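You operate a simulated robot arm through the tools that you are given. There is no shell and no other tool. Be economical: measure what you need, move in short steps, check, and stop when the job is done.

Carry out the task below with a simulated robot arm. There is one attempt and no reset: what you move stays moved.

TASK
Stack the box that says "headset" from the big bench top on top of the box that says "axles".

It is judged by the outcome, as a careful person would: the job done as asked, and still so three seconds after it is handed in. It fails if anything else is knocked over, pushed out of place, dropped, spilled or broken.

THE ROBOT
A 7-joint arm with a two-finger parallel gripper, fixed in place. Base frame: the origin is at the foot of the arm, x ahead of it, y to its left, z up; the work surface is at about z = 0. Lengths are in m, angles in rad, forces in N, time in s.
With the tool pointing down near the work surface it reaches from about 0.24 to 0.62 m from the base axis. Its first joint turns from -1.152 to 1.152 rad. Payload 2.6 kg.
The TCP is the grasp point between the finger pads, 0.03 m short of the fingertips. In the tool frame z runs along the fingers and y along their closing line. The gripper opens to 0.094 m. The fingers are 0.028 m wide and 0.01 m thick; the gripper's body (0.05 by 0.096 m) begins 0.055 m behind the TCP.
Orientation is told as [roll, pitch, yaw] about the base's x, y, z axes, in that order, counted from this pose: with the fingers straight down and closing along the base's y, the tool's x points along the base's -x, its y along +y and its z along -z.

THE INTERFACE
- The arm moves only by the tool arm_command. Its argument "rows" is a list that holds one entry, the list of rows, each a list of 5 numbers: the shift along the base's x, y, z in units of 500 mm (1.0 is 500 mm), then the turn about the base's z in units of 180 degrees (1.0 is 180 degrees), then the finger opening in m, from 0 to 0.094. In form: [[[x, y, z, twist, fingers], ...]]. A call has 1 to 10 rows; each row is the pose to reach, as a shift and turn from the pose commanded when the call began. A call with a number of a shift or a turn outside -1 to 1 is refused whole. Rows are played at 5 a second. More than 0.05 m and 0.15 rad between two rows, or a gripper value outside its range, and nothing of the call is played. Where a pose cannot be reached the arm comes as near as it can. A force on the tool above 40 N (or 10 N above the force at the start of the call, whichever is more), or a blocked arm, ends the call early, and 0.2 s more pass. The fingers move at their own pace (about 0.072 m/s each) and stop on an object; they squeeze with about 42 N. The grip force told is the motor's: it shows also when the fingers shut on nothing. Time passes only in rows, and 0.2 s behind the last, so rows that repeat a pose let the fingers close. The reply holds the time, the measured pose of the TCP, the force on the tool along the base axes, the opening and the grip force, in the units named above and with some noise.
- Cameras (640 x 400 px; columns grow to the right, rows downward): "scene" is fixed at [-0.0094, 0.4117, 0.5867]; the picture's right is [-0.97, -0.25, 0.00], its down [-0.10, 0.40, -0.91] and it looks along [0.23, -0.88, -0.41] (base axes); focal length 332 px, centre (320, 200). "wrist" rides on the gripper at [-0.037, 0, -0.058] in the tool frame; the picture's right is [0.00, -1.00, 0.00], its down [0.97, 0.00, -0.24] and it looks along [0.24, 0.00, 0.97] (tool axes); focal length 218 px, centre (320, 200).
- snapshot(camera): a new picture of that camera. No time passes.
- measure_at(camera, pixels): for up to 12 pixels [column, row] of the newest picture of that camera ("zoom" is the newest enlarged one), the place [x, y, z] in the base frame of the surface seen there, good to about 0.002 m, but the place of the scene camera against the robot may be out by one fixed shift of up to 0.018 m in any direction. No time passes.
- inspect(camera, box): a new picture of the part [left, top, right, bottom] of that camera's present view, enlarged. No time passes.
- finish_job(): hands the job in; it is judged then, once.

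Go step by step. Measure first, check grasps and placings, and put right what went wrong. The budget is 60 turns and 22 pictures, counting those below and the enlarged ones. Unless the task says otherwise, let go and move clear before handing in, and close with one line.

The tools are called after "Call:" as a command line: name --argument value ..., lists and objects as JSON in quotes. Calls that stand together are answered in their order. arm_command: Moves the arm, as the interface text tells. Its arguments: {"type":"object","properties":{"rows":{"type":"array"}},"required":["rows"]} The other tools are called the same way: snapshot (camera) takes a picture; measure_at (camera, pixels) gives the place of the surface under pixels of a picture; inspect (camera, box) takes an enlarged picture of a part of a camera's view; finish_job () hands the job in.

At the start:

```text
time: 0.0
tcp_pos: [0.2173, -0.2743, 0.325]
tcp_rot: [-0.001, 0.001, 0.0]
force: [0.5, -0.7, 0.6]
width: 0.0939
grip_force: 0.1
```

scene: 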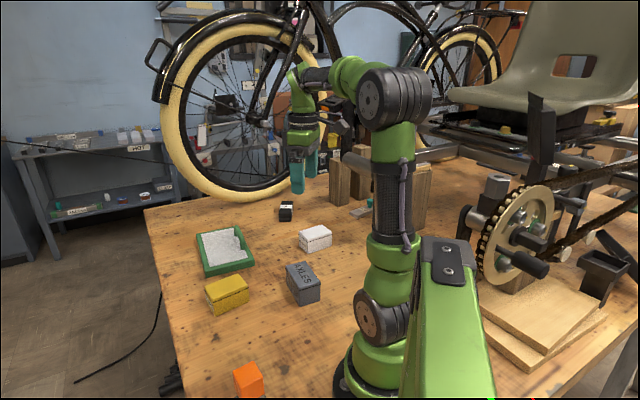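
wrist: 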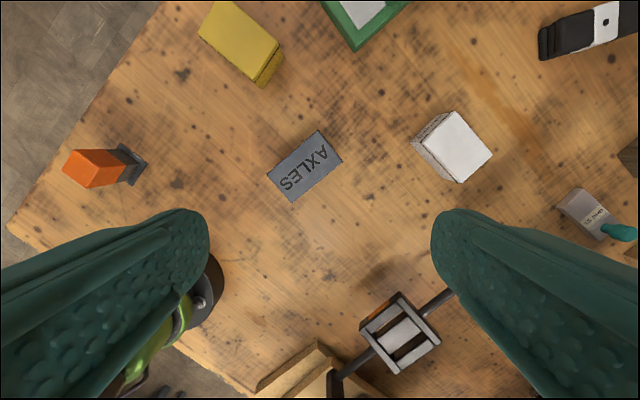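

The grey box at scene (303,283) reads AXLES; the yellow (227,294) and white (315,238) boxes could be "headset". I'll enlarge both views to read labels.

Call:
inspect --camera "scene" --box '[180, 190, 360, 320]'

Call:
inspect --camera "wrist" --box '[180, 0, 640, 260]'

```text
3.08 times, centred on (270, 255) of scene
```

zoom: 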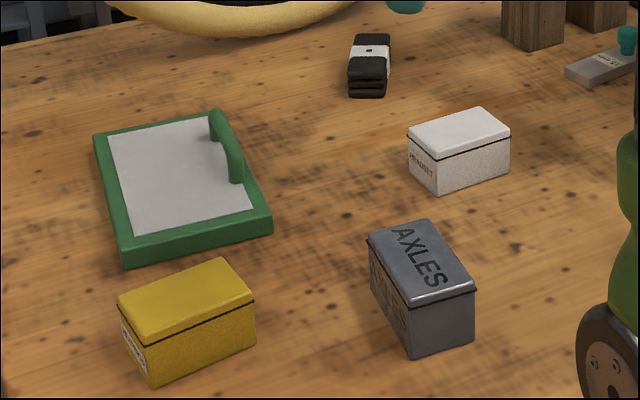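

```text
1.39 times, centred on (410, 130) of wrist
```

zoom: 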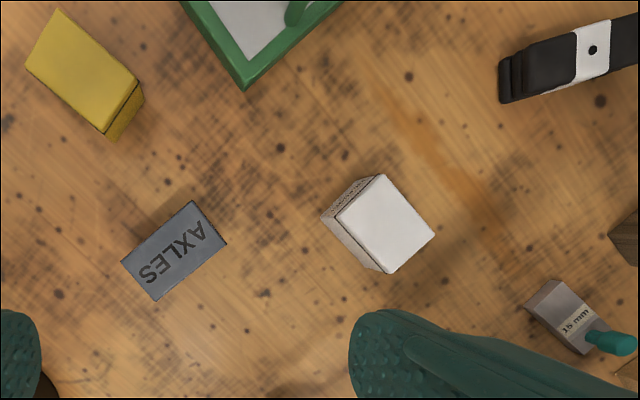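

The white box has a label on its left end (zoom ~(422,168)) and the yellow one too (~(133,345)). I'll enlarge both further.

Call:
inspect --camera "scene" --box '[285, 215, 345, 252]'

Call:
inspect --camera "scene" --box '[200, 268, 260, 320]'

Call:
snapshot --camera "scene"

```text
10.67 times, centred on (315, 234) of scene
```

zoom: 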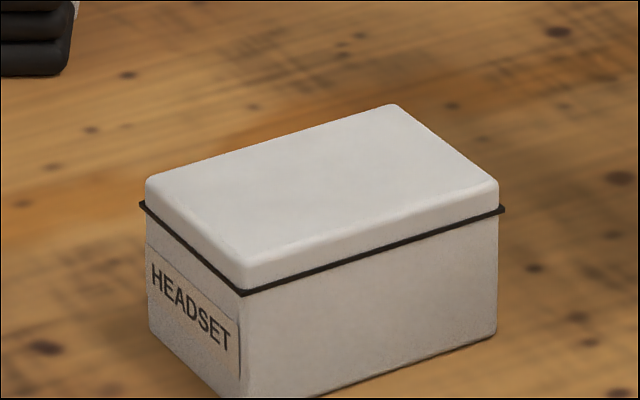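

```text
7.69 times, centred on (230, 294) of scene
```

zoom: 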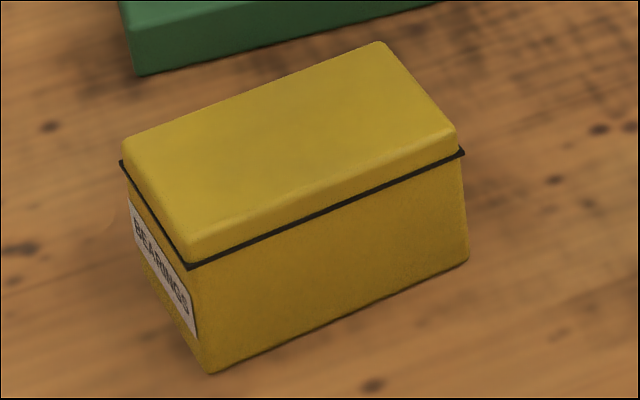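

```text
15 pictures are left
```

scene: 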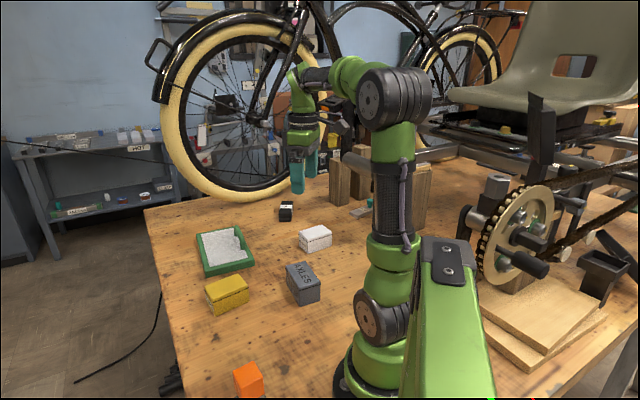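

The white box is HEADSET and the yellow is BEARINGS. Now I'll measure the tops of white and axles with the wrist camera, which does not carry the scene shift.

Call:
measure_at --camera "wrist" --pixels '[[426, 139], [455, 115], [489, 153], [460, 178], [457, 147], [271, 175], [317, 135], [338, 160], [293, 198], [305, 167], [380, 200], [360, 120]]'

Call:
measure_at --camera "scene" --pixels '[[301, 232], [321, 224], [330, 232], [310, 240], [315, 232], [303, 273]]'

```text
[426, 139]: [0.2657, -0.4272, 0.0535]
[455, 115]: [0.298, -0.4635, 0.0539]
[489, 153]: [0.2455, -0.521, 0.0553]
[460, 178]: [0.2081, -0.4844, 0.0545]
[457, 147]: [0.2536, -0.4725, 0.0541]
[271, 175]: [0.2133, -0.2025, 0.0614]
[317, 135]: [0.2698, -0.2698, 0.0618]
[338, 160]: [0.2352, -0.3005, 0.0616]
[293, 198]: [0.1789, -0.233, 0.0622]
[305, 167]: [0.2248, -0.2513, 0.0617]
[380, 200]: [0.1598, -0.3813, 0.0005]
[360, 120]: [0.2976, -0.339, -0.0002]
```

```text
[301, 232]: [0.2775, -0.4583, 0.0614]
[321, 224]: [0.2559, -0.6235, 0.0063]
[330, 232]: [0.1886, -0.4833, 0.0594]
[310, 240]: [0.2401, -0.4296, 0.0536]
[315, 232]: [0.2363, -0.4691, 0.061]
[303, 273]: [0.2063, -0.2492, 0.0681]
```

The white top centre is about (0.254,-0.474,0.054) with its short side at ~-46°. The axles top centre is about (0.224,-0.2515,0.062) with its short side at ~41°. I'll move above the white box at z≈0.16 with yaw ≈ 43.7°.

Call:
arm_command --rows '[[[0.0074, -0.04, -0.033, 0.0243, 0.094], [0.0148, -0.08, -0.066, 0.0486, 0.094], [0.0223, -0.12, -0.099, 0.0729, 0.094], [0.0297, -0.16, -0.132, 0.0972, 0.094], [0.0371, -0.2, -0.165, 0.1215, 0.094], [0.0445, -0.24, -0.198, 0.1458, 0.094], [0.0519, -0.28, -0.231, 0.1701, 0.094], [0.0594, -0.32, -0.264, 0.1944, 0.094], [0.0668, -0.36, -0.297, 0.2187, 0.094], [0.0742, -0.3994, -0.33, 0.243, 0.094]]]'

Call:
snapshot --camera "wrist"

```text
time: 2.2
tcp_pos: [0.2556, -0.4749, 0.1592]
tcp_rot: [0.001, 0.0, 0.765]
force: [1.3, -0.1, -0.4]
width: 0.0939
grip_force: 0.0
```

```text
14 pictures are left
```

wrist: 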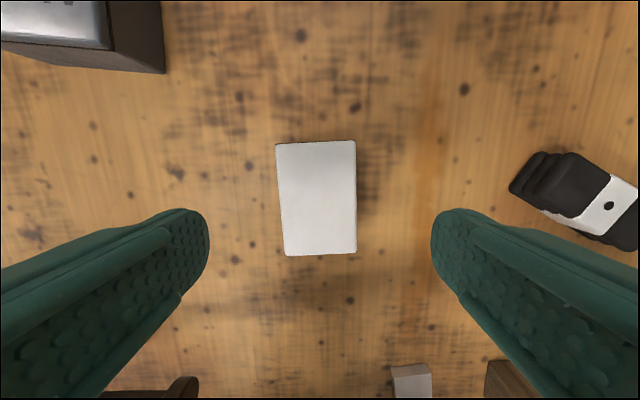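

The box at (276–357,141–255) sits centred between the fingers, maybe turned a few degrees. I'll measure its top corners precisely.

Call:
measure_at --camera "wrist" --pixels '[[280, 150], [352, 146], [353, 248], [289, 250], [318, 198], [283, 200], [354, 200]]'

```text
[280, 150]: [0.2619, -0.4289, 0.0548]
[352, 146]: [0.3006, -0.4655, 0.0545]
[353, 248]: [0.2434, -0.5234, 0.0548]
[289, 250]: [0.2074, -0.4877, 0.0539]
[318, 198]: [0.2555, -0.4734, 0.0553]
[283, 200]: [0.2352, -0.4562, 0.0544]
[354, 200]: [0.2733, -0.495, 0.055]
```

The measured centre is (0.253,-0.476), with the short side about 2° further round. I'll correct that and descend to z≈0.038.

Call:
arm_command --rows '[[[-0.0045, -0.003, -0.03, 0.0122, 0.094], [-0.0045, -0.003, -0.07, 0.0122, 0.094], [-0.0045, -0.003, -0.11, 0.0122, 0.094], [-0.0045, -0.003, -0.15, 0.0122, 0.094], [-0.0045, -0.003, -0.185, 0.0122, 0.094], [-0.0045, -0.003, -0.215, 0.0122, 0.094], [-0.0045, -0.003, -0.242, 0.0122, 0.094]]]'

```text
time: 3.8
tcp_pos: [0.2536, -0.4747, 0.0369]
tcp_rot: [0.0, 0.0, 0.801]
force: [0.3, -0.4, -0.7]
width: 0.0939
grip_force: 0.1
```

The descent was free of contact. Now I'll close the fingers.

Call:
arm_command --rows '[[[0, 0, 0, 0, 0.06], [0, 0, 0, 0, 0.04], [0, 0, 0, 0, 0.03], [0, 0, 0, 0, 0.03], [0, 0, 0, 0, 0.03]]]'

```text
time: 5.0
tcp_pos: [0.2522, -0.4742, 0.0374]
tcp_rot: [-0.001, 0.0, 0.803]
force: [0.2, -1.1, -0.3]
width: 0.0643
grip_force: 42.0
```

The fingers hold at 0.064 m with 42 N, so the box is gripped. I'll lift to z≈0.19.

Call:
arm_command --rows '[[[0, 0, 0.02, 0, 0.03], [0, 0, 0.06, 0, 0.03], [0, 0, 0.11, 0, 0.03], [0, 0, 0.16, 0, 0.03], [0, 0, 0.21, 0, 0.03], [0, 0, 0.26, 0, 0.03], [0, 0, 0.3, 0, 0.03], [0, 0, 0.3, 0, 0.03]]]'

Call:
snapshot --camera "wrist"

```text
time: 6.8
tcp_pos: [0.2539, -0.4757, 0.1901]
tcp_rot: [0.0, -0.002, 0.804]
force: [0.3, 0.2, -4.3]
width: 0.0643
grip_force: 41.9
```

```text
13 pictures are left
```

wrist: 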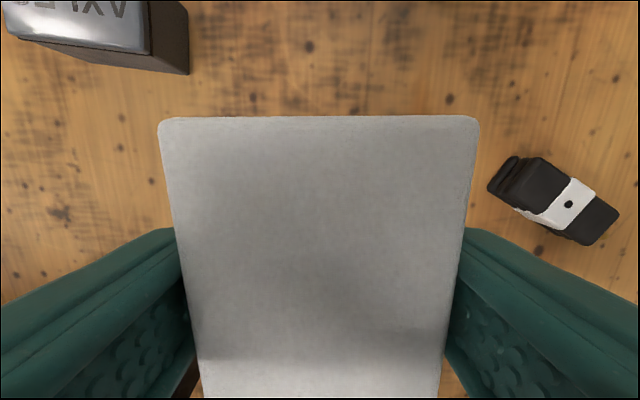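

The box is held level and the lift is clear. I'll carry it toward the axles box while turning, and finish the turn in a second call.

Call:
arm_command --rows '[[[-0.0048, 0.037, 0, -0.04, 0.03], [-0.0096, 0.074, 0, -0.08, 0.03], [-0.0144, 0.111, 0, -0.12, 0.03], [-0.0192, 0.148, 0, -0.16, 0.03], [-0.024, 0.185, 0, -0.2, 0.03], [-0.0288, 0.222, 0, -0.24, 0.03], [-0.0336, 0.259, 0, -0.28, 0.03], [-0.0384, 0.296, 0, -0.32, 0.03], [-0.0432, 0.333, 0, -0.36, 0.03], [-0.048, 0.37, 0, -0.4, 0.03]]]'

Call:
arm_command --rows '[[[-0.003, 0.02, 0, -0.033, 0.03], [-0.006, 0.04, 0, -0.066, 0.03], [-0.009, 0.06, 0, -0.099, 0.03], [-0.011, 0.0784, 0, -0.13, 0.03], [-0.011, 0.0784, 0, -0.13, 0.03], [-0.011, 0.0784, 0, -0.13, 0.03]]]'

Call:
snapshot --camera "wrist"

Call:
snapshot --camera "scene"

```text
time: 9.0
tcp_pos: [0.2272, -0.2906, 0.1891]
tcp_rot: [-0.001, 0.001, -0.458]
force: [-0.5, -0.6, -4.2]
width: 0.0643
grip_force: 42.1
```

```text
time: 10.4
tcp_pos: [0.2233, -0.2515, 0.1893]
tcp_rot: [-0.001, -0.002, -0.863]
force: [0.1, 0.8, -3.2]
width: 0.0642
grip_force: 41.5
```

```text
12 pictures are left
```

wrist: 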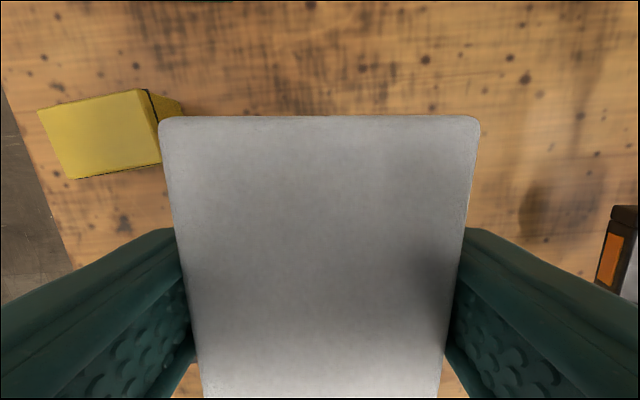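

```text
11 pictures are left
```

scene: 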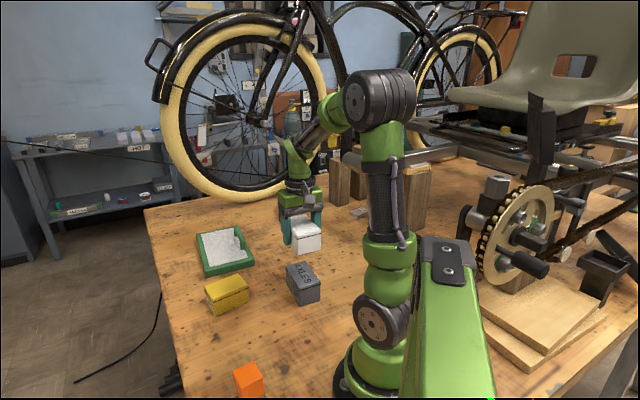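

TCP is at (0.2233,-0.2515), which matches the axles centre, with yaw aligned. I'll lower to about 1 cm above contact (expected at z≈0.099) and look.

Call:
arm_command --rows '[[[0.002, 0, -0.03, 0, 0.03], [0.002, 0, -0.07, 0, 0.03], [0.002, 0, -0.11, 0, 0.03], [0.002, 0, -0.14, 0, 0.03], [0.002, 0, -0.16, 0, 0.03], [0.002, 0, -0.16, 0, 0.03]]]'

Call:
inspect --camera "scene" --box '[260, 210, 350, 310]'

```text
time: 11.8
tcp_pos: [0.2236, -0.2518, 0.1078]
tcp_rot: [-0.001, 0.0, -0.862]
force: [-0.9, -0.1, -3.6]
width: 0.0643
grip_force: 43.0
```

```text
4.00 times, centred on (305, 260) of scene
```

zoom: 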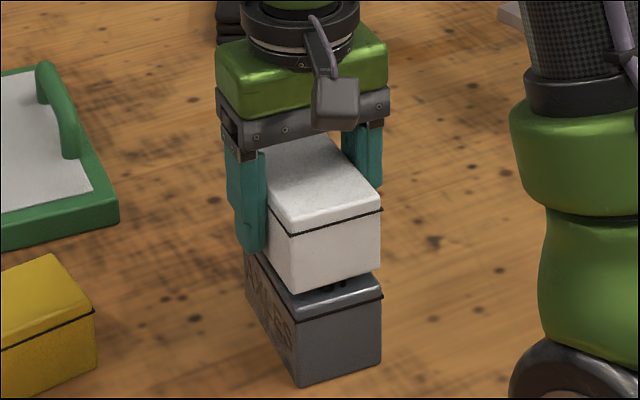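

The white box hangs aligned over the axles box with about a 1 cm gap. I'll lower slowly until the force shows contact.

Call:
arm_command --rows '[[[0, 0, -0.005, 0, 0.03], [0, 0, -0.009, 0, 0.03], [0, 0, -0.012, 0, 0.03], [0, 0, -0.0145, 0, 0.03], [0, 0, -0.0165, 0, 0.03], [0, 0, -0.0165, 0, 0.03]]]'

```text
time: 13.2
tcp_pos: [0.2243, -0.2507, 0.0997]
tcp_rot: [0.001, -0.001, -0.863]
force: [0.0, -0.3, -2.0]
width: 0.0641
grip_force: 42.3
```

The force is easing from -3.6 to -2.0, so it is about at contact. I'll go down another 1–2 mm.

Call:
arm_command --rows '[[[0, 0, -0.001, 0, 0.03], [0, 0, -0.002, 0, 0.03], [0, 0, -0.003, 0, 0.03], [0, 0, -0.003, 0, 0.03]]]'

```text
time: 14.2
tcp_pos: [0.2236, -0.2524, 0.099]
tcp_rot: [0.002, -0.002, -0.863]
force: [-1.4, 8.7, 23.2]
width: 0.064
grip_force: 41.6
```

There is firm contact (+23 N). I'll back off about 1 mm and open the fingers gently.

Call:
arm_command --rows '[[[0, 0, 0.0015, 0, 0.03], [0, 0, 0.002, 0, 0.03], [0, 0, 0.002, 0, 0.066], [0, 0, 0.002, 0, 0.072], [0, 0, 0.002, 0, 0.08], [0, 0, 0.002, 0, 0.09], [0, 0, 0.002, 0, 0.09]]]'

Call:
inspect --camera "scene" --box '[260, 210, 350, 310]'

```text
time: 15.8
tcp_pos: [0.2245, -0.2513, 0.0997]
tcp_rot: [-0.001, 0.001, -0.864]
force: [0.2, -0.1, 0.6]
width: 0.0899
grip_force: 0.2
```

```text
4.00 times, centred on (305, 260) of scene
```

zoom: 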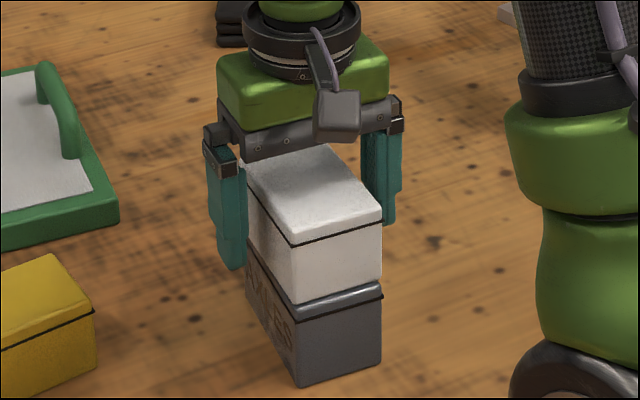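

The white box rests flat on the axles box and the fingers are free. I'll retreat straight up.

Call:
arm_command --rows '[[[0, 0, 0.03, 0, 0.094], [0, 0, 0.08, 0, 0.094], [0, 0, 0.14, 0, 0.094], [0, 0, 0.2, 0, 0.094], [0, 0, 0.26, 0, 0.094], [0, 0, 0.32, 0, 0.094], [0, 0, 0.32, 0, 0.094]]]'

Call:
snapshot --camera "scene"

Call:
snapshot --camera "wrist"

```text
time: 17.4
tcp_pos: [0.2245, -0.2516, 0.2593]
tcp_rot: [0.0, 0.001, -0.863]
force: [-1.0, 0.2, 1.0]
width: 0.094
grip_force: 0.1
```

```text
8 pictures are left
```

scene: 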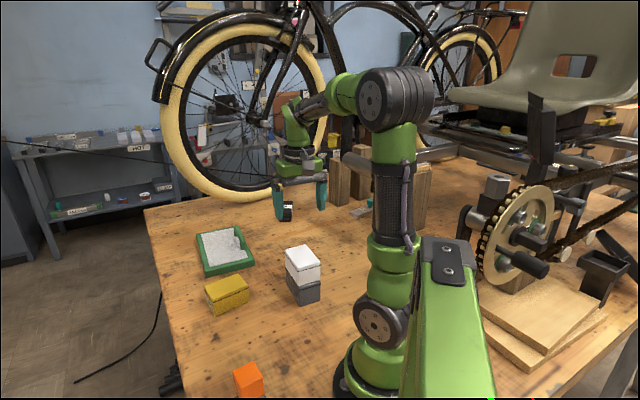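

```text
7 pictures are left
```

wrist: 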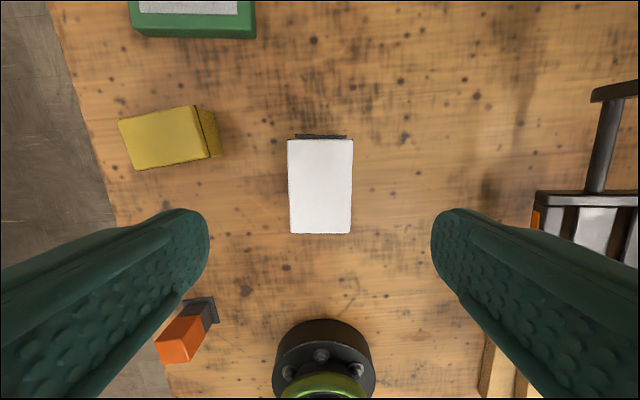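

The white box at scene (303,265) sits squarely on the axles box. The arm is clear and nothing else has moved, so I'm handing in.

Call:
finish_job

```text
The job is handed in.
```

The "headset" box is stacked squarely on the "axles" box; the gripper let go and moved clear, and nothing else was moved in the last pictures.
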